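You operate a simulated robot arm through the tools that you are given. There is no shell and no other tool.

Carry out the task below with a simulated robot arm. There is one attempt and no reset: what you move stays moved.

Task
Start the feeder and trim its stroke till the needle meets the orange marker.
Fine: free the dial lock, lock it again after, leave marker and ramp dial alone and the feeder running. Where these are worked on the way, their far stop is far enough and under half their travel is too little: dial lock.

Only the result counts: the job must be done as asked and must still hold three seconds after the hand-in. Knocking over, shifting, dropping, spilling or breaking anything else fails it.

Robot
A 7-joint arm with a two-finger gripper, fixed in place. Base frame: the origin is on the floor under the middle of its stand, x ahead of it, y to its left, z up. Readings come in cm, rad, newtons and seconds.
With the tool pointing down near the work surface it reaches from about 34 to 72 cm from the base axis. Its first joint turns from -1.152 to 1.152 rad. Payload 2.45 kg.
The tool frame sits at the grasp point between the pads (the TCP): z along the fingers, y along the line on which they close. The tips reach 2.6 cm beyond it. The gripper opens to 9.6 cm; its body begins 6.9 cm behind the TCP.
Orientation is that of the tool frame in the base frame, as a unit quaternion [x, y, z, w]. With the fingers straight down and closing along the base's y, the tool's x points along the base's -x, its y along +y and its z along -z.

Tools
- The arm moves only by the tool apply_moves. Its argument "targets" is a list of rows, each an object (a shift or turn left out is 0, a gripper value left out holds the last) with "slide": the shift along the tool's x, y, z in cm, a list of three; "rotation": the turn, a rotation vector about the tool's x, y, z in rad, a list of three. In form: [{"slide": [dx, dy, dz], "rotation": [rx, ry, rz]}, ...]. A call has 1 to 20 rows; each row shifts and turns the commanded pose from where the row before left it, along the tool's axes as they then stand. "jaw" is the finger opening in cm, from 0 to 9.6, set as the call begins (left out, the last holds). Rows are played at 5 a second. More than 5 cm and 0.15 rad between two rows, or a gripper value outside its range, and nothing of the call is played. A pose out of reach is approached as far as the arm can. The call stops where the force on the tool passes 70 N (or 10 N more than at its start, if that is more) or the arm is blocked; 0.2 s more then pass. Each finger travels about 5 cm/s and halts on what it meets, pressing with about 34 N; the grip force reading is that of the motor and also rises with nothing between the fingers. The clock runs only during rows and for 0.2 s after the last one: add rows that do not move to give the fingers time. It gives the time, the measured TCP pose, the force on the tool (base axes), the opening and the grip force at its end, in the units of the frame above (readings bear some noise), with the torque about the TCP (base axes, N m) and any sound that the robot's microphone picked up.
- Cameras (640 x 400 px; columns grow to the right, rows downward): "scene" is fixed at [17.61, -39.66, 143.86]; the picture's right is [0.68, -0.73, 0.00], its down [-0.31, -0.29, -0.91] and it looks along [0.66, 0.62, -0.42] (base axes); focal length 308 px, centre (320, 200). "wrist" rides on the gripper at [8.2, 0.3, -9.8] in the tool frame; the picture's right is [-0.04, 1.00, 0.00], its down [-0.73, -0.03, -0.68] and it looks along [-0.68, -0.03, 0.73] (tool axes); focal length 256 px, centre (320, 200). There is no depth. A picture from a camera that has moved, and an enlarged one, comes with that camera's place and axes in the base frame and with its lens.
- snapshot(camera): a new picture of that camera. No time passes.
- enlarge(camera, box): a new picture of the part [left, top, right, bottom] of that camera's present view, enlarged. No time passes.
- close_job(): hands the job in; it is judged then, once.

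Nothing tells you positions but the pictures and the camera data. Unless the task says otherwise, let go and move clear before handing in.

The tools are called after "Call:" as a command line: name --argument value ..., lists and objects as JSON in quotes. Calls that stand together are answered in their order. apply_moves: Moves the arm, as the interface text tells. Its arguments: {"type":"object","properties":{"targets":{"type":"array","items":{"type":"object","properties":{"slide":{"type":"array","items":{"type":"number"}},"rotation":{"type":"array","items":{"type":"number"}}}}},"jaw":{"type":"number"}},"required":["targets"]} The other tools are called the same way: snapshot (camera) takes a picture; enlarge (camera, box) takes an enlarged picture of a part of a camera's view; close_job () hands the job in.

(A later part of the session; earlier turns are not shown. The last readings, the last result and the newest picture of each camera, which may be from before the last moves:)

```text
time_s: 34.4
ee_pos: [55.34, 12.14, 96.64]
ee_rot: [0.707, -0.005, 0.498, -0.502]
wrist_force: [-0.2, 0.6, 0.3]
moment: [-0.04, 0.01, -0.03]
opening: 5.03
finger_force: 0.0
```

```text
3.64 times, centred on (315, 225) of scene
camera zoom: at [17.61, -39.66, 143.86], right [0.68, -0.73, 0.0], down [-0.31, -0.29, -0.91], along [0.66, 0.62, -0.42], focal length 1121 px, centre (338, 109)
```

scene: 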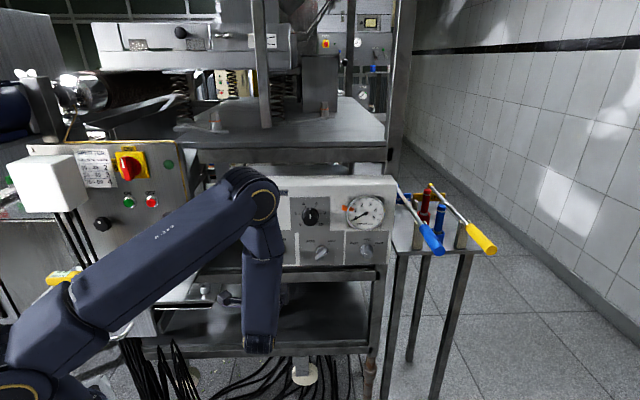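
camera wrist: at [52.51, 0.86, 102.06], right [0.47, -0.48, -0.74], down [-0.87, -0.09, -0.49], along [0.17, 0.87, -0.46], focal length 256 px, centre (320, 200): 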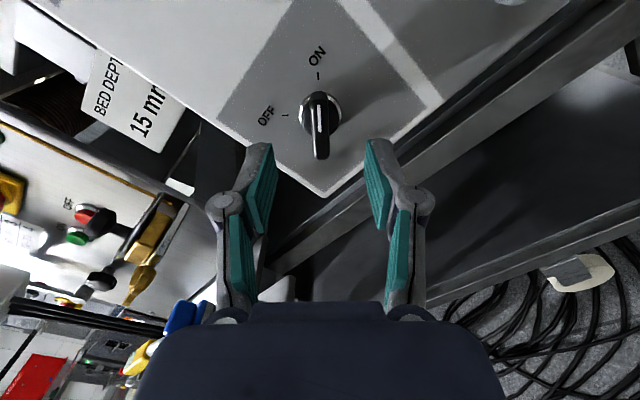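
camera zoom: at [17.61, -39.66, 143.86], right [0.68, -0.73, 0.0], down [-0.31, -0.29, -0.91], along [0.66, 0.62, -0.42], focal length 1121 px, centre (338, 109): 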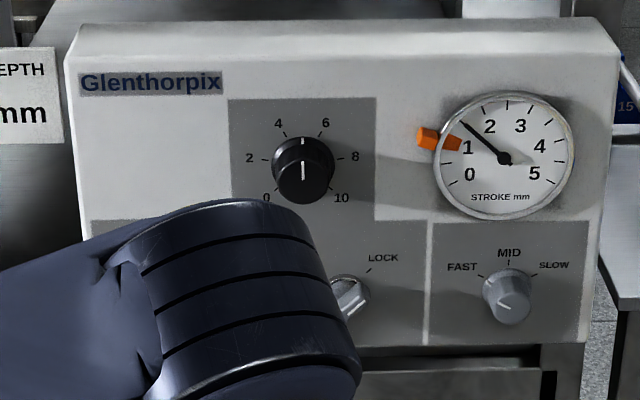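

The switch is ON and the needle is steady near 1.5. Now I'll move right to the lock knob, keeping the 225° roll that matches its LOCK position.

Call:
apply_moves --targets '[{"slide": [2.12, 2.46, 0]}, {"slide": [2.12, 2.46, 0]}, {"slide": [2.12, 2.46, 0]}, {"slide": [2.13, 2.45, 0]}, {}]'

Call:
enlarge --camera "wrist" --box '[240, 60, 400, 160]'

Call:
snapshot --camera "scene"

```text
time_s: 35.6
ee_pos: [64.52, 3.02, 95.61]
ee_rot: [0.707, -0.005, 0.498, -0.502]
wrist_force: [-0.1, 0.3, 0.7]
moment: [-0.03, -0.06, -0.01]
opening: 5.01
finger_force: 0.0
```

```text
4.00 times, centred on (320, 110) of wrist
camera zoom: at [61.67, -8.23, 101.02], right [0.47, -0.48, -0.74], down [-0.87, -0.09, -0.49], along [0.17, 0.87, -0.46], focal length 1024 px, centre (320, 560)
```

zoom: 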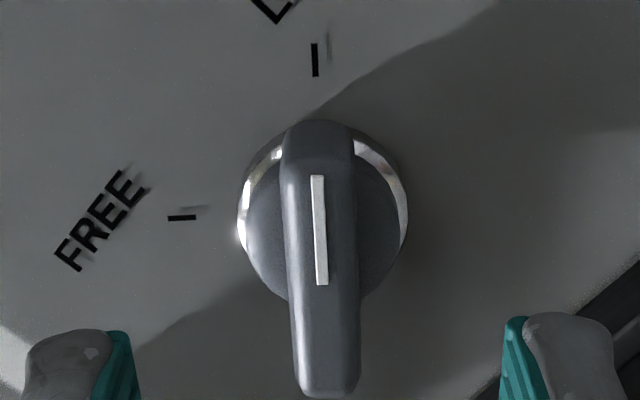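

```text
taken
```

scene: 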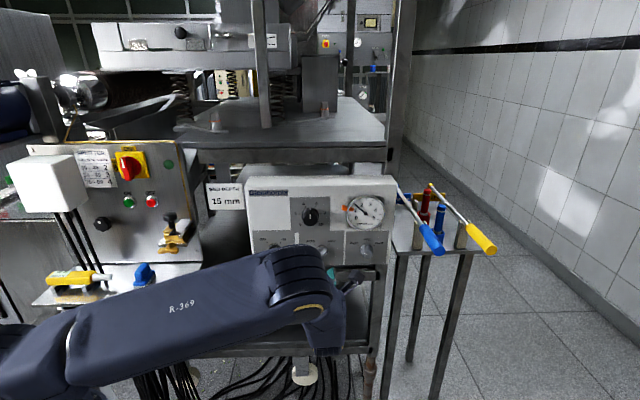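

The lock knob is well centred between the pads. I'll advance to the same depth as before and grip it.

Call:
apply_moves --targets '[{"slide": [0, 0, 1.4]}, {"slide": [0, 0, 1.4]}, {"slide": [0, 0, 1.3]}, {}]'

Call:
apply_moves --targets '[{}, {}, {}, {}, {}]' --jaw 0

Call:
snapshot --camera "wrist"

```text
time_s: 36.6
ee_pos: [67.38, 5.9, 95.58]
ee_rot: [0.707, -0.004, 0.498, -0.502]
wrist_force: [0.9, 0.1, 0.7]
moment: [0.0, -0.04, 0.02]
opening: 4.98
finger_force: 0.2
```

```text
time_s: 37.8
ee_pos: [67.38, 5.77, 95.47]
ee_rot: [0.708, -0.006, 0.498, -0.5]
wrist_force: [8.1, -0.8, -6.1]
moment: [-0.52, -0.04, 0.01]
opening: 1.2
finger_force: 38.6
```

```text
taken
camera wrist: at [64.57, -5.39, 101.01], right [0.47, -0.48, -0.74], down [-0.87, -0.09, -0.49], along [0.17, 0.87, -0.46], focal length 256 px, centre (320, 200)
```

wrist: 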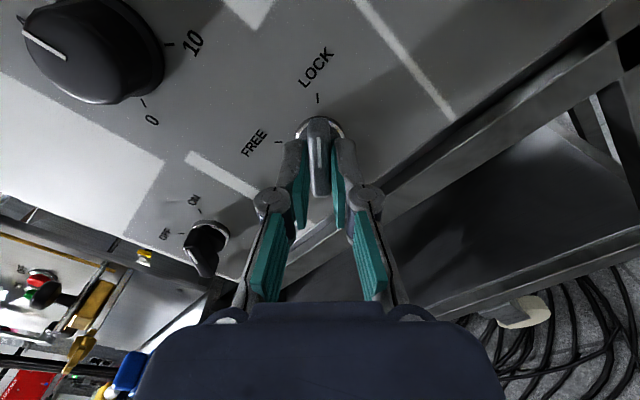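

Gripped. I'll turn the lock counter-clockwise toward FREE in stages, watching the load.

Call:
apply_moves --targets '[{"slide": [0, 0.07, 0]}, {"rotation": [0, 0, -0.131]}, {"rotation": [0, 0, -0.131]}, {"rotation": [0, 0, -0.131]}, {"rotation": [0, 0, -0.131]}]'

```text
time_s: 39.0
ee_pos: [67.28, 5.61, 95.55]
ee_rot: [0.683, 0.179, 0.612, -0.356]
wrist_force: [-22.0, -11.7, 5.5]
moment: [0.54, -0.53, 0.04]
opening: 1.22
finger_force: 38.5
```

Call:
apply_moves --targets '[{"slide": [0, 0, -0.1], "rotation": [0, 0, -0.131]}, {"rotation": [0, 0, -0.131]}, {"rotation": [0, 0, -0.131]}, {"rotation": [0, 0, -0.131]}]'

Call:
snapshot --camera "wrist"

```text
time_s: 40.0
ee_pos: [67.32, 5.88, 95.58]
ee_rot: [0.613, 0.35, 0.684, -0.183]
wrist_force: [-15.3, -7.2, 13.4]
moment: [-0.23, 0.22, -0.04]
opening: 1.18
finger_force: 38.9
```

```text
taken
camera wrist: at [59.03, 0.17, 103.47], right [0.69, -0.69, 0.21], down [-0.37, -0.59, -0.72], along [0.62, 0.41, -0.66], focal length 256 px, centre (320, 200)
```

wrist: 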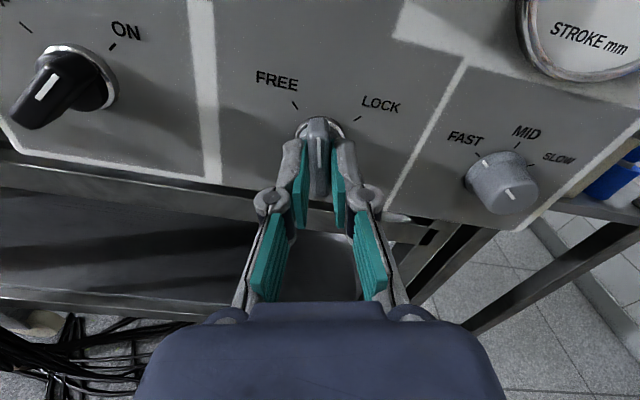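

The lock is about two-thirds of the way to FREE. I'll finish the turn and press gently against the stop.

Call:
apply_moves --targets '[{"slide": [0.08, 0, -0.05], "rotation": [0, 0, -0.131]}, {"rotation": [0, 0, -0.131]}, {"rotation": [0, 0, -0.131]}, {"rotation": [0, 0, -0.131]}, {"rotation": [0, 0, -0.06]}]'

Call:
snapshot --camera "wrist"

```text
time_s: 41.2
ee_pos: [67.25, 5.85, 95.54]
ee_rot: [0.488, 0.512, 0.707, 0.019]
wrist_force: [10.2, 7.6, 5.5]
moment: [0.56, 0.98, -0.41]
opening: 1.27
finger_force: 39.7
```

```text
taken
camera wrist: at [56.14, 3.1, 101.2], right [0.49, -0.5, 0.71], down [-0.11, -0.85, -0.51], along [0.86, 0.17, -0.47], focal length 256 px, centre (320, 200)
```

wrist: 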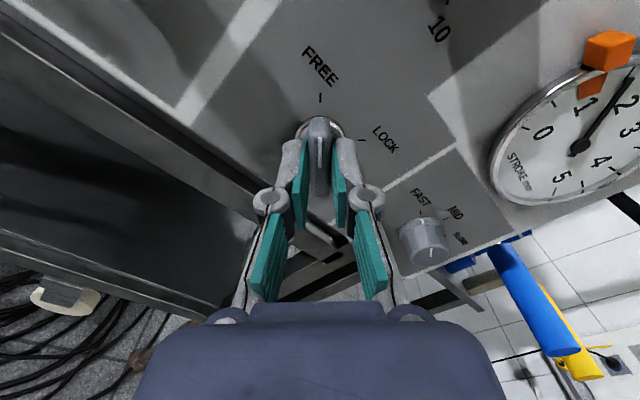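

The lock is at FREE against its stop. I'll relieve, release and back off.

Call:
apply_moves --targets '[{"rotation": [0, 0, 0.05]}]'

Call:
apply_moves --targets '[{}, {}, {}, {}]' --jaw 5

Call:
apply_moves --targets '[{"slide": [0, 0, -1.5]}, {"slide": [0, 0, -1.5]}, {"slide": [0, 0, -1.2]}, {}]'

Call:
enlarge --camera "wrist" --box '[240, 60, 400, 160]'

Call:
enlarge --camera "scene" --box '[230, 170, 400, 280]'

```text
time_s: 41.6
ee_pos: [67.45, 5.95, 95.52]
ee_rot: [0.5, 0.5, 0.707, 0.002]
wrist_force: [10.9, 9.0, 3.8]
moment: [-0.02, 0.08, -0.19]
opening: 1.15
finger_force: 39.1
```

```text
time_s: 42.6
ee_pos: [67.33, 5.9, 95.46]
ee_rot: [0.5, 0.5, 0.707, 0.002]
wrist_force: [0.8, 0.7, 0.8]
moment: [0.01, 0.02, 0.01]
opening: 5.02
finger_force: 0.2
```

```text
time_s: 43.6
ee_pos: [64.26, 2.96, 95.42]
ee_rot: [0.5, 0.5, 0.707, 0.002]
wrist_force: [0.3, 0.0, 1.5]
moment: [0.0, 0.0, -0.01]
opening: 5.01
finger_force: 0.0
```

```text
4.00 times, centred on (320, 110) of wrist
camera zoom: at [53.31, -0.05, 101.47], right [0.52, -0.52, 0.68], down [-0.13, -0.83, -0.54], along [0.85, 0.19, -0.5], focal length 1024 px, centre (320, 560)
```

zoom: 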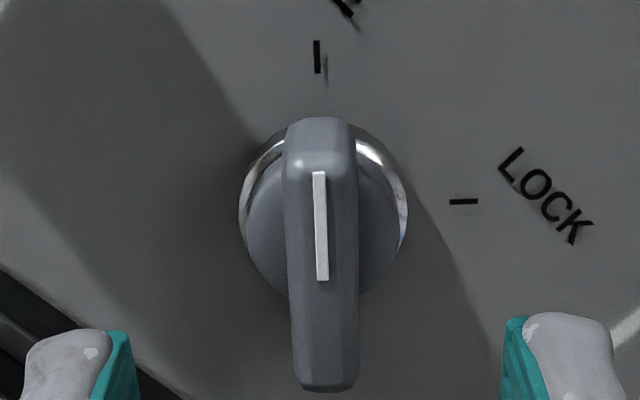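

```text
3.64 times, centred on (315, 225) of scene
camera zoom: at [17.61, -39.66, 143.86], right [0.68, -0.73, 0.0], down [-0.31, -0.29, -0.91], along [0.66, 0.62, -0.42], focal length 1121 px, centre (338, 109)
```

zoom: 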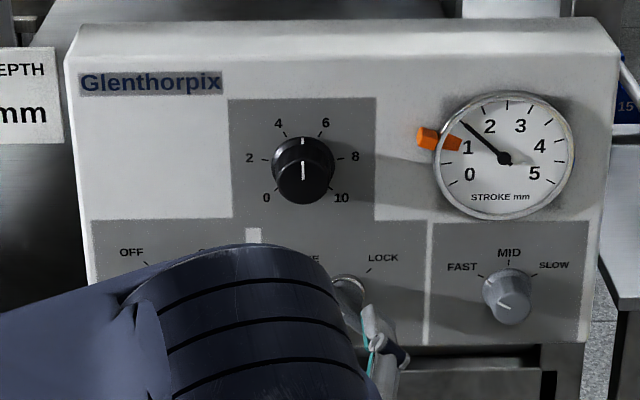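

The lock sits at FREE. Now I'll go up to the stroke dial, staying clear of the panel, with the gripper opened to 7 cm, and roll to about 210° so there is room to turn counter-clockwise.

Call:
apply_moves --targets '[{"slide": [2.47, 1.45, 0]}, {"slide": [2.47, 1.45, 0]}, {"slide": [2.47, 1.45, 0]}, {"slide": [2.46, 1.45, 0]}, {}]' --jaw 7

Call:
apply_moves --targets '[{"rotation": [0, 0, 0.13]}, {"rotation": [0, 0, 0.13]}, {"rotation": [0, 0, 0.13]}, {"rotation": [0, 0, 0.13]}, {"rotation": [0, 0, 0.13]}, {"rotation": [0, 0, 0.13]}, {}]'

Call:
snapshot --camera "wrist"

Call:
snapshot --camera "scene"

```text
time_s: 44.8
ee_pos: [62.21, 5.04, 106.76]
ee_rot: [0.5, 0.5, 0.707, 0.002]
wrist_force: [-1.0, 0.1, -0.9]
moment: [0.0, -0.03, -0.02]
opening: 7.0
finger_force: 0.0
```

```text
time_s: 46.4
ee_pos: [62.21, 4.99, 106.58]
ee_rot: [0.653, 0.271, 0.654, -0.268]
wrist_force: [-0.5, 0.0, -0.3]
moment: [-0.01, 0.04, -0.01]
opening: 6.99
finger_force: 0.2
```

```text
taken
camera wrist: at [55.4, -2.21, 114.77], right [0.7, -0.71, -0.04], down [-0.5, -0.46, -0.73], along [0.5, 0.53, -0.68], focal length 256 px, centre (320, 200)
```

wrist: 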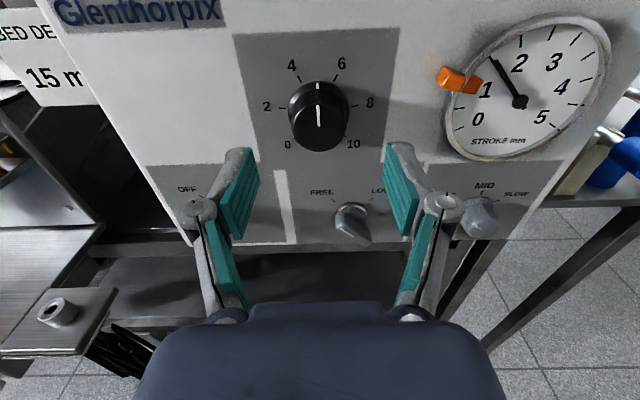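

```text
taken
```

scene: 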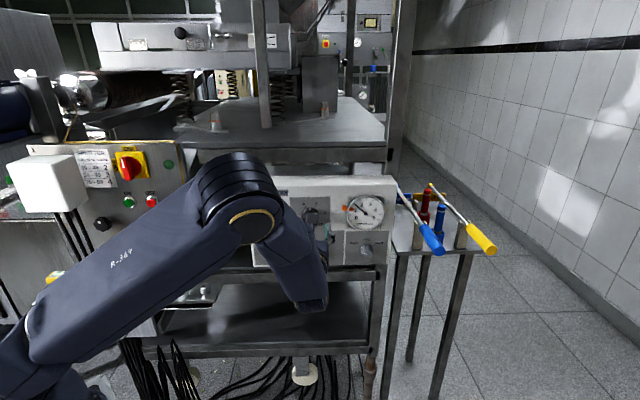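

Now the camera looks at the panel upright with the dial and gauge both in view. I'll enlarge to check the centring and read the gauge.

Call:
enlarge --camera "wrist" --box '[240, 50, 400, 150]'

Call:
enlarge --camera "wrist" --box '[420, 0, 630, 160]'

Call:
enlarge --camera "scene" --box '[325, 185, 405, 235]'

```text
4.00 times, centred on (320, 100) of wrist
camera zoom: at [55.4, -2.21, 114.77], right [0.7, -0.71, -0.04], down [-0.5, -0.46, -0.73], along [0.5, 0.53, -0.68], focal length 1024 px, centre (320, 600)
```

zoom: 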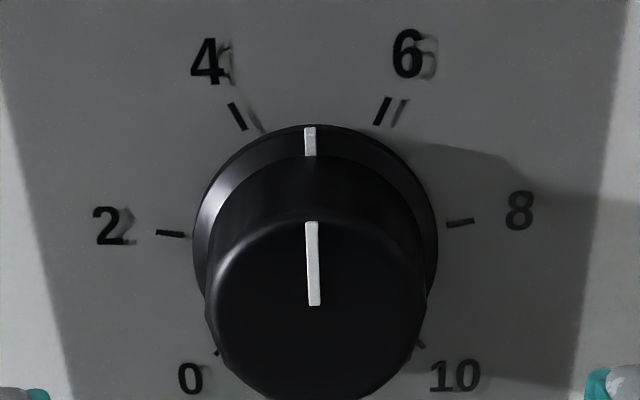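

```text
2.50 times, centred on (525, 80) of wrist
camera zoom: at [55.4, -2.21, 114.77], right [0.7, -0.71, -0.04], down [-0.5, -0.46, -0.73], along [0.5, 0.53, -0.68], focal length 640 px, centre (-192, 500)
```

zoom: 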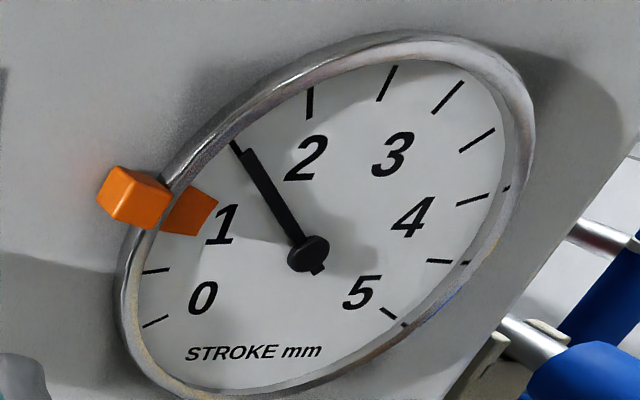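

```text
8.00 times, centred on (365, 210) of scene
camera zoom: at [17.61, -39.66, 143.86], right [0.68, -0.73, 0.0], down [-0.31, -0.29, -0.91], along [0.66, 0.62, -0.42], focal length 2466 px, centre (-40, 120)
```

zoom: 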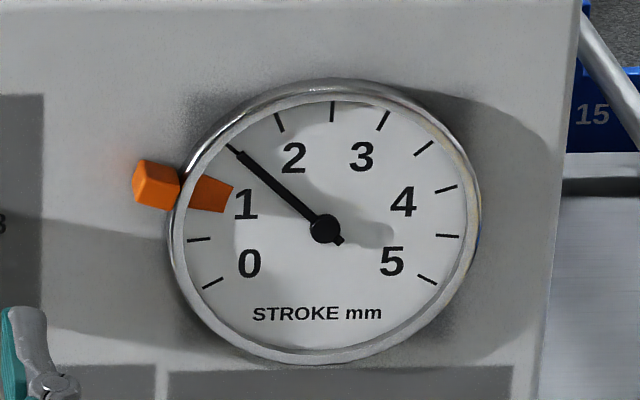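

The dial axis is nearly on the tool axis (0.1 cm left, 0.1 cm low) and the needle reads 1.5 at dial 5, with the marker near 1.0. I'll advance onto the dial and grip it.

Call:
apply_moves --targets '[{"slide": [-0.1, -0.1, 1.3]}, {"slide": [0, 0, 1.3]}, {"slide": [0, 0, 1.3]}, {"slide": [0, 0, 1.2]}, {}]'

Call:
snapshot --camera "wrist"

```text
time_s: 47.6
ee_pos: [65.83, 8.47, 106.48]
ee_rot: [0.653, 0.272, 0.654, -0.268]
wrist_force: [0.4, 0.4, 0.2]
moment: [-0.01, 0.02, 0.0]
opening: 7.0
finger_force: 0.0
```

```text
taken
camera wrist: at [58.91, 1.41, 114.66], right [0.7, -0.71, -0.03], down [-0.5, -0.46, -0.73], along [0.5, 0.53, -0.68], focal length 256 px, centre (320, 200)
```

wrist: 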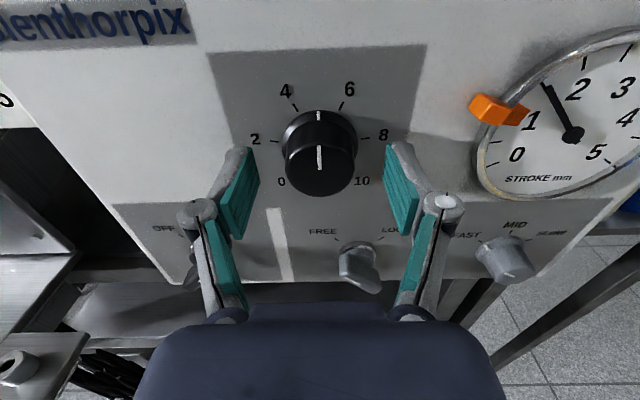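

Dial lies between the pads; closing on it.

Call:
apply_moves --targets '[{}, {}, {}, {}, {}]' --jaw 0

Call:
snapshot --camera "wrist"

```text
time_s: 48.8
ee_pos: [65.96, 8.51, 106.59]
ee_rot: [0.653, 0.271, 0.655, -0.267]
wrist_force: [-1.3, 1.3, -0.6]
moment: [0.01, -0.04, 0.01]
opening: 3.79
finger_force: 45.2
```

```text
taken
camera wrist: at [58.89, 1.39, 114.67], right [0.7, -0.71, -0.03], down [-0.5, -0.46, -0.73], along [0.5, 0.53, -0.68], focal length 256 px, centre (320, 200)
```

wrist: 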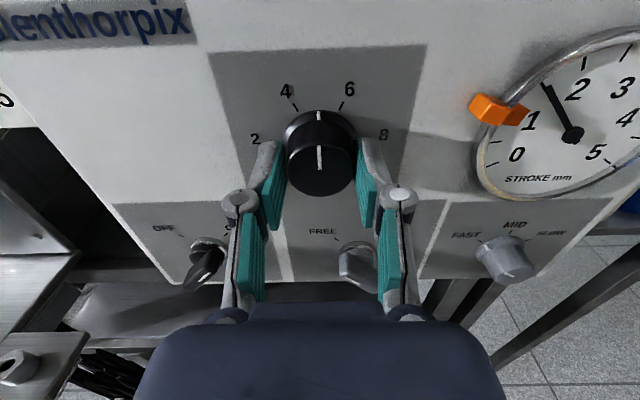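

Dial gripped (3.79 cm, hardly any side load). I'll turn it counter-clockwise about 15° and look at the needle's response.

Call:
apply_moves --targets '[{"rotation": [0, 0, -0.13]}, {"rotation": [0, 0, -0.13]}, {}, {}]'

Call:
snapshot --camera "wrist"

Call:
enlarge --camera "scene" --box '[325, 185, 405, 235]'

```text
time_s: 49.8
ee_pos: [65.81, 8.5, 106.4]
ee_rot: [0.613, 0.353, 0.684, -0.179]
wrist_force: [-14.2, -7.2, -0.5]
moment: [0.52, -0.55, 0.47]
opening: 3.78
finger_force: 45.3
```

```text
taken
camera wrist: at [57.39, 2.91, 114.47], right [0.69, -0.69, 0.23], down [-0.37, -0.6, -0.71], along [0.63, 0.41, -0.66], focal length 256 px, centre (320, 200)
```

wrist: 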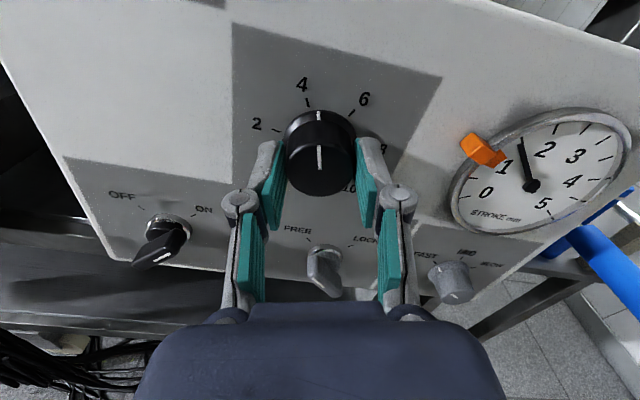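

```text
8.00 times, centred on (365, 210) of scene
camera zoom: at [17.56, -39.69, 143.86], right [0.68, -0.73, 0.0], down [-0.3, -0.29, -0.91], along [0.66, 0.62, -0.42], focal length 2466 px, centre (-40, 120)
```

zoom: 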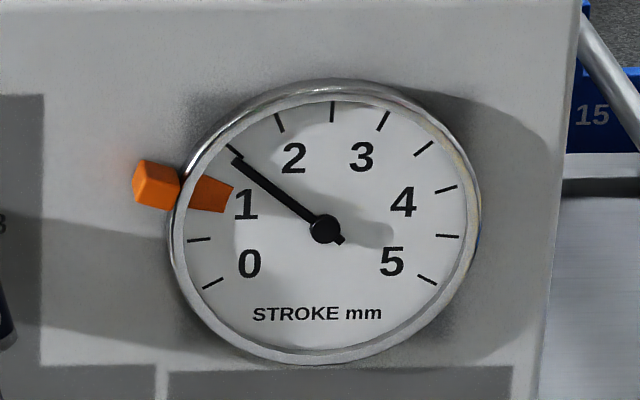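

The needle dropped only slightly. I'll wait a bit to see whether it's still ramping.

Call:
apply_moves --targets '[{"slide": [0, 0, -0.05]}, {}, {}, {}, {}, {}, {}, {}, {}, {}]'

Call:
enlarge --camera "scene" --box '[325, 185, 405, 235]'

Call:
enlarge --camera "wrist" --box '[220, 50, 420, 175]'

```text
time_s: 52.0
ee_pos: [65.81, 8.62, 106.61]
ee_rot: [0.612, 0.354, 0.684, -0.18]
wrist_force: [-9.8, -8.3, 1.0]
moment: [0.14, -0.17, 0.01]
opening: 3.78
finger_force: 45.2
```

```text
8.00 times, centred on (365, 210) of scene
camera zoom: at [17.57, -39.69, 143.86], right [0.68, -0.73, 0.0], down [-0.3, -0.29, -0.91], along [0.66, 0.62, -0.42], focal length 2466 px, centre (-40, 120)
```

zoom: 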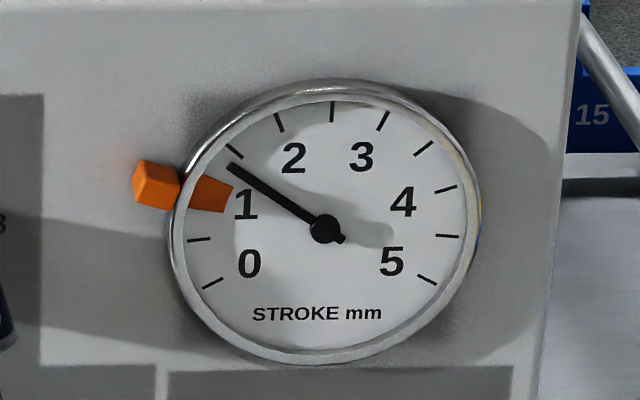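

```text
3.20 times, centred on (320, 112) of wrist
camera zoom: at [57.39, 2.9, 114.45], right [0.69, -0.69, 0.22], down [-0.37, -0.6, -0.72], along [0.63, 0.41, -0.66], focal length 819 px, centre (320, 480)
```

zoom: 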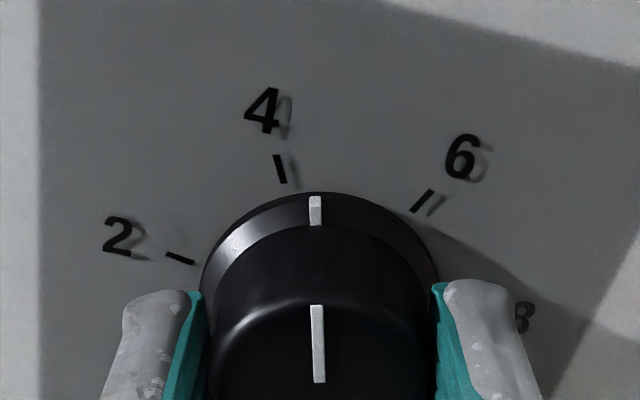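

The mapping looks linear (about 0.3 mm per dial unit, with a ramp lag of a second or so), so about 30° more is needed. I'll turn most of that, wait, and look again.

Call:
apply_moves --targets '[{"rotation": [0, 0, -0.13]}, {"rotation": [0, 0, -0.13]}, {"rotation": [0, 0, -0.13]}, {}, {}, {}, {}, {}, {}, {}, {}, {}, {}, {}]'

Call:
enlarge --camera "scene" --box '[325, 185, 405, 235]'

Call:
snapshot --camera "wrist"

```text
time_s: 55.0
ee_pos: [65.79, 8.57, 106.56]
ee_rot: [0.532, 0.465, 0.706, -0.044]
wrist_force: [-3.7, -2.1, 0.4]
moment: [-0.02, -0.02, 0.0]
opening: 3.8
finger_force: 44.7
```

```text
8.00 times, centred on (365, 210) of scene
camera zoom: at [17.59, -39.67, 143.86], right [0.68, -0.73, 0.0], down [-0.31, -0.29, -0.91], along [0.66, 0.62, -0.42], focal length 2466 px, centre (-40, 120)
```

zoom: 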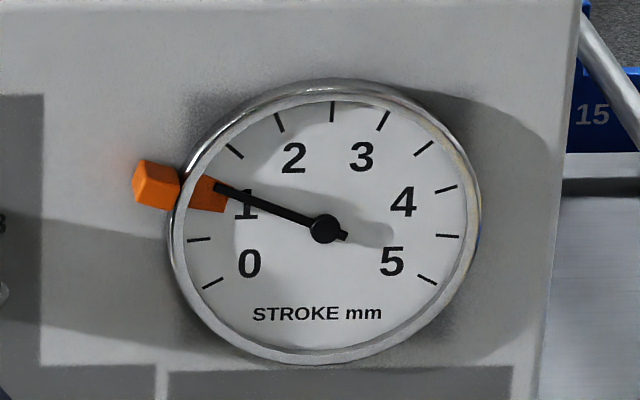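

```text
taken
camera wrist: at [55.35, 4.96, 113.15], right [0.57, -0.58, 0.58], down [-0.18, -0.78, -0.6], along [0.8, 0.24, -0.55], focal length 256 px, centre (320, 200)
```

wrist: 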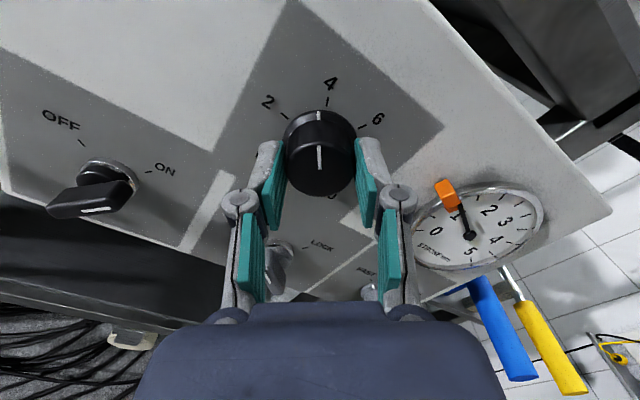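

The needle is now just above the marker's centre. I'll zoom in hard from both cameras to judge the remaining offset.

Call:
enlarge --camera "scene" --box '[338, 197, 378, 222]'

Call:
enlarge --camera "wrist" --box '[400, 165, 560, 265]'

```text
16.00 times, centred on (358, 210) of scene
camera zoom: at [17.59, -39.67, 143.86], right [0.68, -0.73, 0.0], down [-0.31, -0.29, -0.91], along [0.66, 0.62, -0.42], focal length 4931 px, centre (-288, 48)
```

zoom: 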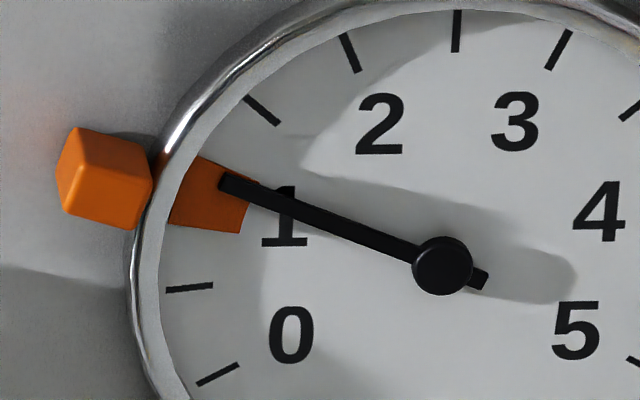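

```text
4.00 times, centred on (480, 215) of wrist
camera zoom: at [55.35, 4.96, 113.15], right [0.57, -0.58, 0.58], down [-0.18, -0.78, -0.6], along [0.8, 0.24, -0.55], focal length 1024 px, centre (-320, 140)
```

zoom: 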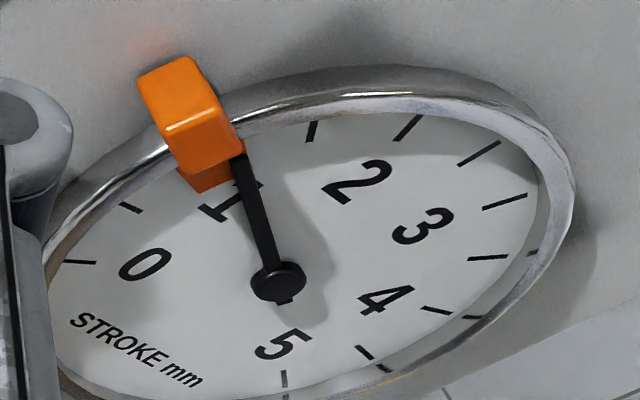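

The marker's centre comes out near 0.985 mm and the needle near 1.1, so about 8–11° more is needed. I'll turn another 0.13 rad, wait for the ramp, and compare.

Call:
apply_moves --targets '[{"rotation": [0, 0, -0.065]}, {"rotation": [0, 0, -0.065]}, {}, {}, {}, {}, {}, {}, {}, {}, {}, {}, {}]'

Call:
enlarge --camera "scene" --box '[338, 197, 378, 222]'

Call:
snapshot --camera "wrist"

```text
time_s: 57.8
ee_pos: [65.75, 8.58, 106.59]
ee_rot: [0.5, 0.5, 0.707, 0.002]
wrist_force: [-6.2, 1.8, -0.4]
moment: [0.04, -0.05, 0.2]
opening: 3.79
finger_force: 45.3
```

```text
16.00 times, centred on (358, 210) of scene
camera zoom: at [17.59, -39.66, 143.86], right [0.68, -0.73, 0.0], down [-0.31, -0.29, -0.91], along [0.66, 0.62, -0.42], focal length 4931 px, centre (-288, 48)
```

zoom: 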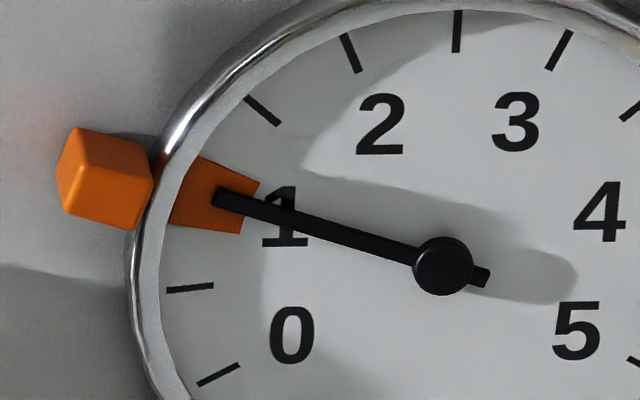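

```text
taken
camera wrist: at [54.77, 5.54, 112.48], right [0.52, -0.52, 0.68], down [-0.13, -0.83, -0.54], along [0.85, 0.19, -0.5], focal length 256 px, centre (320, 200)
```

wrist: 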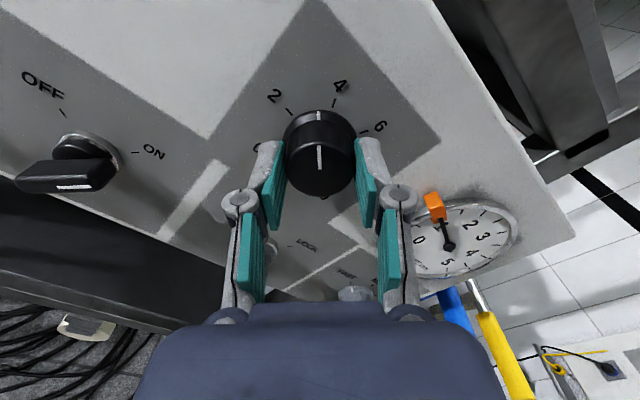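

The needle tip is now almost at the middle of the marker wedge. I'll zoom further to measure the remaining offset precisely.

Call:
enlarge --camera "scene" --box '[346, 202, 370, 217]'

Call:
enlarge --camera "wrist" --box '[400, 185, 528, 285]'

```text
16.00 times, centred on (358, 210) of scene
camera zoom: at [17.59, -39.66, 143.86], right [0.68, -0.73, 0.0], down [-0.31, -0.29, -0.91], along [0.66, 0.62, -0.42], focal length 4931 px, centre (-288, 48)
```

zoom: 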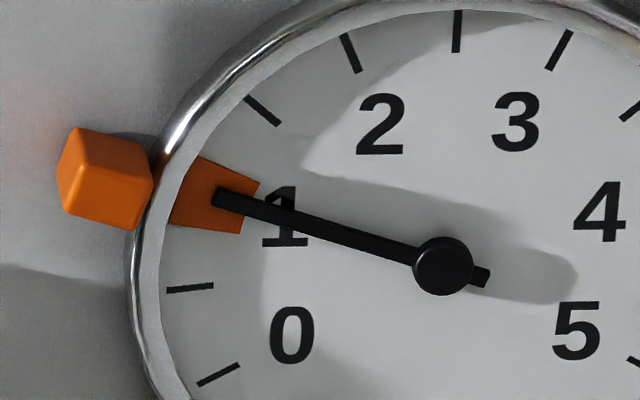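

```text
4.00 times, centred on (464, 235) of wrist
camera zoom: at [54.77, 5.54, 112.48], right [0.52, -0.52, 0.68], down [-0.13, -0.83, -0.54], along [0.85, 0.19, -0.5], focal length 1024 px, centre (-256, 60)
```

zoom: 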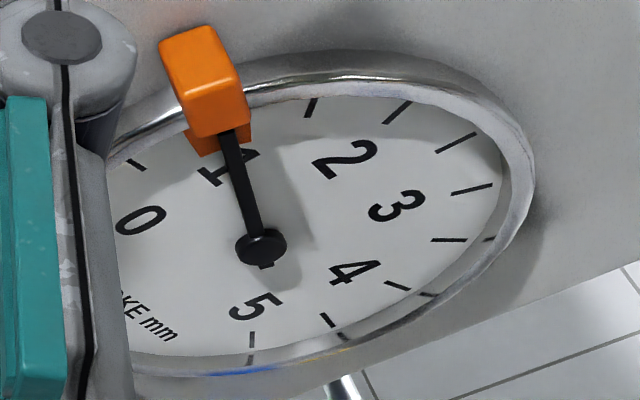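

By orientation the needle is still about 1.6° above the marker's centreline, so I'll trim the dial another 0.05 rad and let the needle settle.

Call:
apply_moves --targets '[{"rotation": [0, 0, -0.05]}, {}, {}, {}, {}, {}, {}, {}, {}, {}, {}]'

Call:
enlarge --camera "scene" --box '[346, 202, 370, 217]'

```text
time_s: 60.2
ee_pos: [65.7, 8.58, 106.4]
ee_rot: [0.488, 0.512, 0.707, 0.019]
wrist_force: [-8.3, 0.3, 1.9]
moment: [0.09, -0.07, 0.22]
opening: 3.79
finger_force: 45.3
```

```text
16.00 times, centred on (358, 210) of scene
camera zoom: at [17.58, -39.66, 143.87], right [0.68, -0.73, 0.0], down [-0.3, -0.29, -0.91], along [0.66, 0.62, -0.42], focal length 4931 px, centre (-288, 48)
```

zoom: 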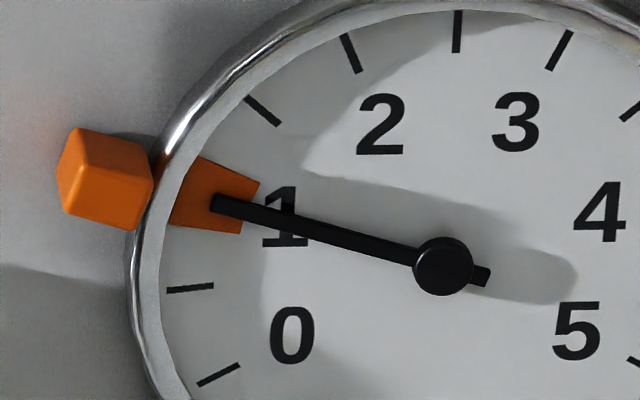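

The needle now lies along the marker's centreline. I'll release the dial, back straight off, and check that it holds.

Call:
apply_moves --targets '[{}, {}, {}, {}, {}]' --jaw 7

Call:
apply_moves --targets '[{"slide": [0, 0, -1.5]}, {"slide": [0, 0, -1.5]}, {"slide": [0, 0, -1.5]}, {"slide": [0, 0, -0.5]}, {}]'

Call:
enlarge --camera "scene" --box '[346, 202, 370, 217]'

Call:
snapshot --camera "wrist"

```text
time_s: 61.4
ee_pos: [65.85, 8.53, 106.51]
ee_rot: [0.488, 0.511, 0.707, 0.02]
wrist_force: [-0.2, -0.1, 0.7]
moment: [0.0, -0.04, -0.01]
opening: 7.01
finger_force: 0.0
```

```text
time_s: 62.6
ee_pos: [62.25, 5.14, 106.72]
ee_rot: [0.488, 0.511, 0.707, 0.019]
wrist_force: [1.4, 1.2, 0.5]
moment: [-0.03, 0.01, -0.02]
opening: 7.01
finger_force: 0.0
```

```text
16.00 times, centred on (358, 210) of scene
camera zoom: at [17.61, -39.66, 143.86], right [0.68, -0.73, 0.0], down [-0.31, -0.29, -0.91], along [0.66, 0.62, -0.42], focal length 4931 px, centre (-288, 48)
```

zoom: 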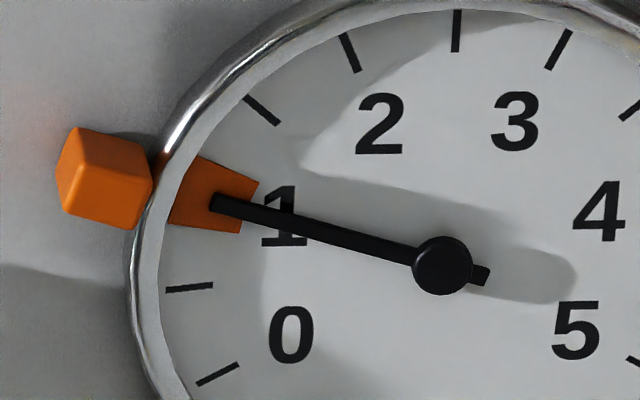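

```text
taken
camera wrist: at [51.01, 2.26, 112.28], right [0.49, -0.5, 0.72], down [-0.11, -0.85, -0.51], along [0.86, 0.17, -0.47], focal length 256 px, centre (320, 200)
```

wrist: 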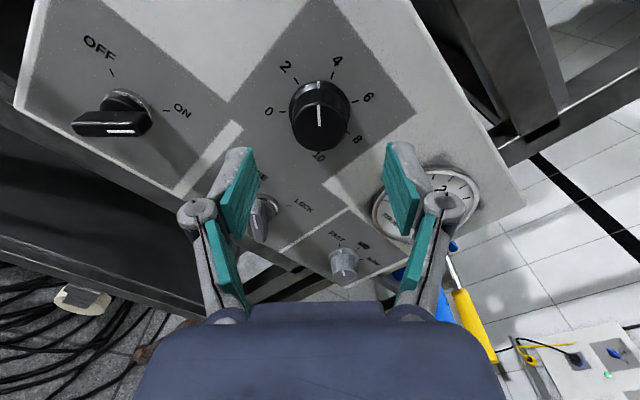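

The needle holds on the marker after release. For a second check from a different angle I'll close the fingers in free air so they don't hide the gauge.

Call:
apply_moves --targets '[{}, {}, {}, {}]' --jaw 1

Call:
enlarge --camera "wrist" --box '[360, 155, 488, 255]'

Call:
enlarge --camera "wrist" --box '[380, 165, 440, 205]'

Call:
enlarge --camera "scene" --box '[230, 170, 400, 280]'

```text
time_s: 63.6
ee_pos: [62.18, 5.07, 106.63]
ee_rot: [0.488, 0.512, 0.707, 0.019]
wrist_force: [-0.2, 0.5, -0.4]
moment: [0.0, -0.01, 0.0]
opening: 0.98
finger_force: 0.0
```

```text
4.00 times, centred on (424, 205) of wrist
camera zoom: at [51.02, 2.28, 112.28], right [0.49, -0.5, 0.71], down [-0.11, -0.85, -0.51], along [0.86, 0.17, -0.47], focal length 1024 px, centre (-96, 180)
```

zoom: 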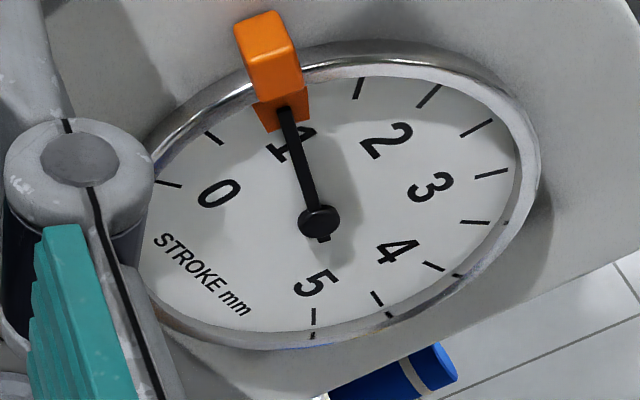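

```text
10.00 times, centred on (410, 185) of wrist
camera zoom: at [51.02, 2.28, 112.28], right [0.49, -0.5, 0.71], down [-0.11, -0.85, -0.51], along [0.86, 0.17, -0.47], focal length 2560 px, centre (-580, 350)
```

zoom: 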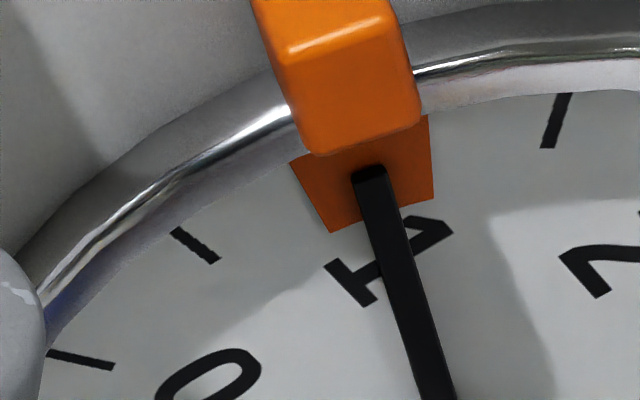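

```text
3.64 times, centred on (315, 225) of scene
camera zoom: at [17.61, -39.66, 143.86], right [0.68, -0.73, 0.0], down [-0.31, -0.29, -0.91], along [0.66, 0.62, -0.42], focal length 1121 px, centre (338, 109)
```

zoom: 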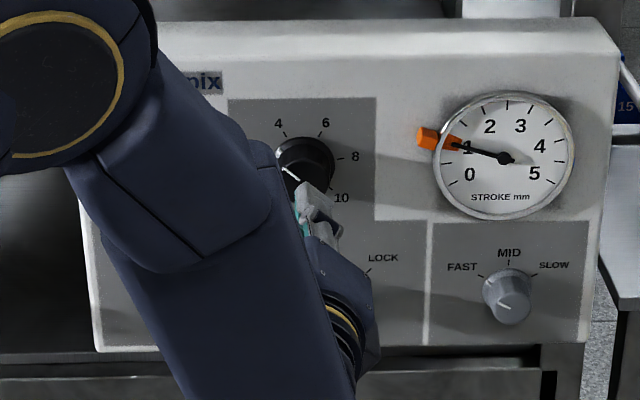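

From this second angle too, the needle crosses the middle of the marker wedge, so the stroke is right. Now I'll return to the lock knob in front of its FREE position.

Call:
apply_moves --targets '[{"rotation": [0, 0, 0.05]}, {"slide": [-2.5, -1.42, 0]}, {"slide": [-2.5, -1.42, 0]}, {"slide": [-2.5, -1.42, 0]}, {"slide": [-2.5, -1.42, 0]}, {}]' --jaw 5

Call:
enlarge --camera "wrist" --box '[240, 60, 400, 160]'

```text
time_s: 65.0
ee_pos: [64.44, 2.79, 95.38]
ee_rot: [0.501, 0.499, 0.707, 0.002]
wrist_force: [-0.2, 0.6, -0.6]
moment: [-0.01, 0.02, 0.0]
opening: 4.99
finger_force: 0.1
```

```text
4.00 times, centred on (320, 110) of wrist
camera zoom: at [53.46, -0.2, 101.4], right [0.52, -0.52, 0.68], down [-0.13, -0.83, -0.54], along [0.85, 0.19, -0.5], focal length 1024 px, centre (320, 560)
```

zoom: 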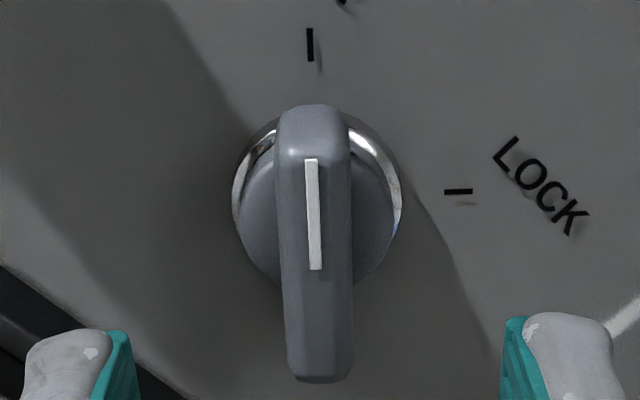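

Slightly off-centre (about 0.1–0.2 cm); I'll correct that, advance, and grip the lock knob.

Call:
apply_moves --targets '[{"slide": [0.22, -0.1, 0]}, {"slide": [0, 0, 1.4]}, {"slide": [0, 0, 1.4]}, {"slide": [0, 0, 1.4]}, {}]'

Call:
apply_moves --targets '[{}, {}, {}, {}, {}]' --jaw 0

Call:
snapshot --camera "wrist"

```text
time_s: 66.2
ee_pos: [67.39, 6.04, 95.54]
ee_rot: [0.5, 0.499, 0.707, 0.002]
wrist_force: [-0.1, 0.3, -0.8]
moment: [0.01, 0.0, 0.0]
opening: 5.02
finger_force: 0.2
```

```text
time_s: 67.4
ee_pos: [67.41, 6.0, 95.61]
ee_rot: [0.501, 0.5, 0.707, 0.002]
wrist_force: [-0.7, 1.1, -2.4]
moment: [-0.07, 0.13, -0.02]
opening: 1.19
finger_force: 38.8
```

```text
taken
camera wrist: at [56.37, 3.0, 101.57], right [0.52, -0.52, 0.68], down [-0.13, -0.83, -0.54], along [0.85, 0.19, -0.5], focal length 256 px, centre (320, 200)
```

wrist: 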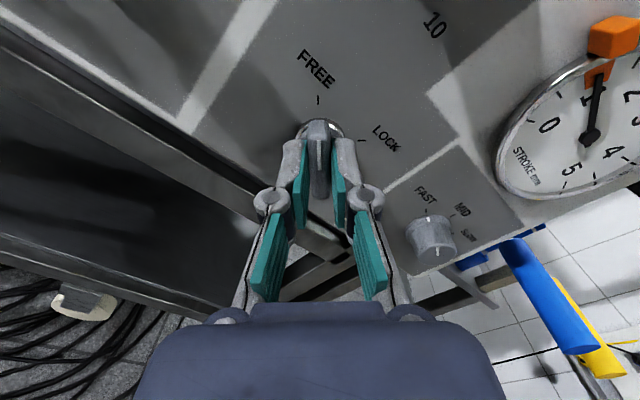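

The lock knob is gripped with little side load. I'll turn it clockwise toward LOCK in stages.

Call:
apply_moves --targets '[{"rotation": [0, 0, 0.131]}, {"rotation": [0, 0, 0.131]}, {"rotation": [0, 0, 0.131]}, {"rotation": [0, 0, 0.131]}]'

Call:
apply_moves --targets '[{"rotation": [0, 0, 0.131]}, {"rotation": [0, 0, 0.131]}, {"rotation": [0, 0, 0.131]}, {"rotation": [0, 0, 0.131]}]'

```text
time_s: 68.4
ee_pos: [67.44, 5.94, 95.68]
ee_rot: [0.612, 0.352, 0.684, -0.181]
wrist_force: [16.9, 3.7, 4.4]
moment: [-0.6, 0.64, -0.44]
opening: 1.21
finger_force: 38.8
```

```text
time_s: 69.4
ee_pos: [67.55, 5.87, 95.72]
ee_rot: [0.683, 0.179, 0.614, -0.352]
wrist_force: [32.0, 3.6, 6.6]
moment: [0.07, -0.11, -0.42]
opening: 1.18
finger_force: 39.0
```

Call:
apply_moves --targets '[{"slide": [0.03, 0.1, 0.12], "rotation": [0, 0, 0.131]}, {"rotation": [0, 0, 0.131]}, {"rotation": [0, 0, 0.131]}, {"rotation": [0, 0, 0.131]}, {"rotation": [0, 0, 0.05]}]'

Call:
snapshot --camera "wrist"

Call:
enlarge --camera "scene" --box '[346, 202, 370, 217]'

```text
time_s: 70.6
ee_pos: [67.4, 5.74, 95.55]
ee_rot: [0.706, -0.019, 0.489, -0.511]
wrist_force: [2.7, -17.9, 15.4]
moment: [-0.6, -0.85, -0.15]
opening: 1.25
finger_force: 39.4
```

```text
taken
camera wrist: at [64.7, -5.57, 100.75], right [0.45, -0.46, -0.77], down [-0.88, -0.08, -0.47], along [0.16, 0.89, -0.43], focal length 256 px, centre (320, 200)
```

wrist: 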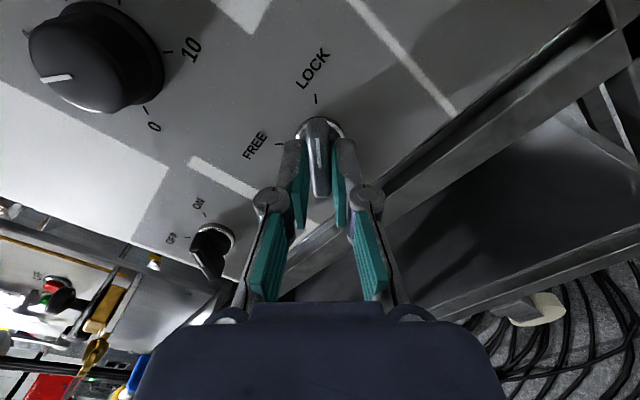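

```text
16.00 times, centred on (358, 210) of scene
camera zoom: at [17.58, -39.72, 143.85], right [0.68, -0.73, 0.0], down [-0.31, -0.28, -0.91], along [0.66, 0.62, -0.42], focal length 4931 px, centre (-288, 48)
```

zoom: 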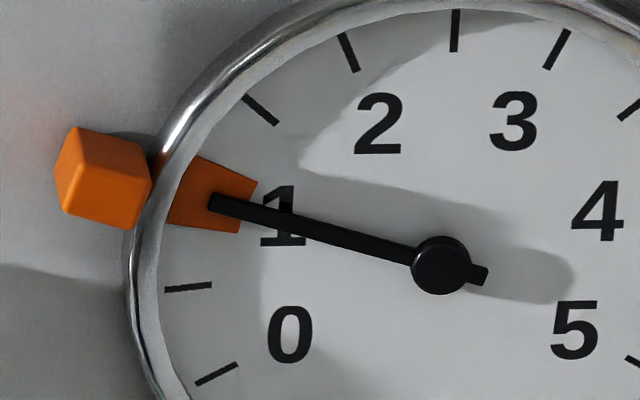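

The lock is against its LOCK stop (about 1 N·m) and the needle hasn't moved. I'll relieve, release, and back off.

Call:
apply_moves --targets '[{"rotation": [0, 0, -0.045]}]'

Call:
apply_moves --targets '[{}, {}, {}, {}]' --jaw 5

Call:
apply_moves --targets '[{"slide": [0, 0, -1.5]}, {"slide": [0, 0, -1.5]}, {"slide": [0, 0, -1.5]}, {}]'

Call:
snapshot --camera "wrist"

Call:
enlarge --camera "wrist" --box '[240, 60, 400, 160]'

```text
time_s: 71.0
ee_pos: [67.37, 5.99, 95.6]
ee_rot: [0.707, -0.006, 0.499, -0.5]
wrist_force: [-1.7, -20.2, 12.1]
moment: [0.33, -0.63, -0.73]
opening: 1.19
finger_force: 38.8
```

```text
time_s: 72.0
ee_pos: [67.31, 6.0, 95.62]
ee_rot: [0.707, -0.003, 0.499, -0.5]
wrist_force: [-0.2, -0.5, -0.2]
moment: [-0.04, 0.0, 0.01]
opening: 5.0
finger_force: 0.2
```

```text
time_s: 73.0
ee_pos: [64.25, 2.73, 95.51]
ee_rot: [0.707, -0.004, 0.5, -0.5]
wrist_force: [-1.2, 0.4, 0.4]
moment: [0.0, -0.02, -0.03]
opening: 5.02
finger_force: 0.0
```

```text
taken
camera wrist: at [61.37, -8.44, 101.0], right [0.47, -0.48, -0.74], down [-0.86, -0.09, -0.49], along [0.17, 0.87, -0.46], focal length 256 px, centre (320, 200)
```

wrist: 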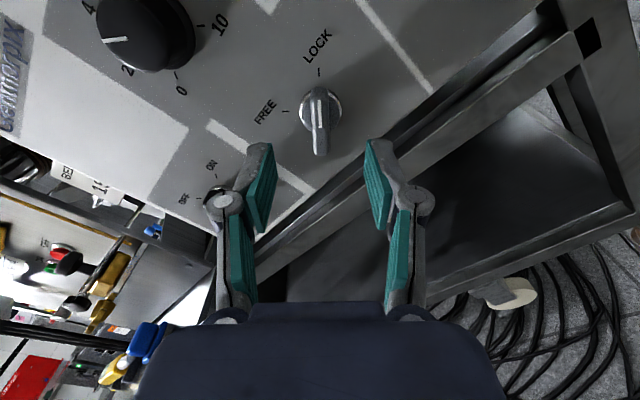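

```text
4.00 times, centred on (320, 110) of wrist
camera zoom: at [61.37, -8.44, 101.0], right [0.47, -0.48, -0.74], down [-0.86, -0.09, -0.49], along [0.17, 0.87, -0.46], focal length 1024 px, centre (320, 560)
```

zoom: 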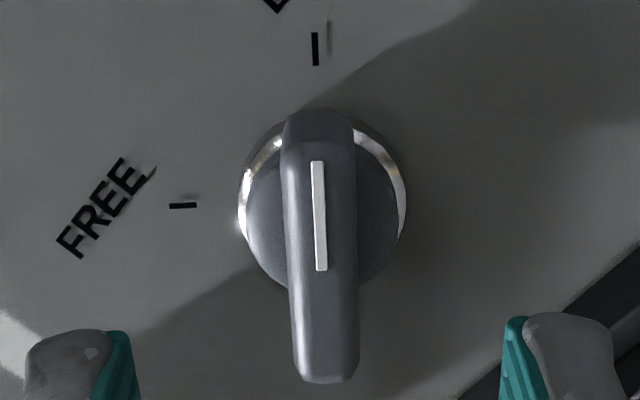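

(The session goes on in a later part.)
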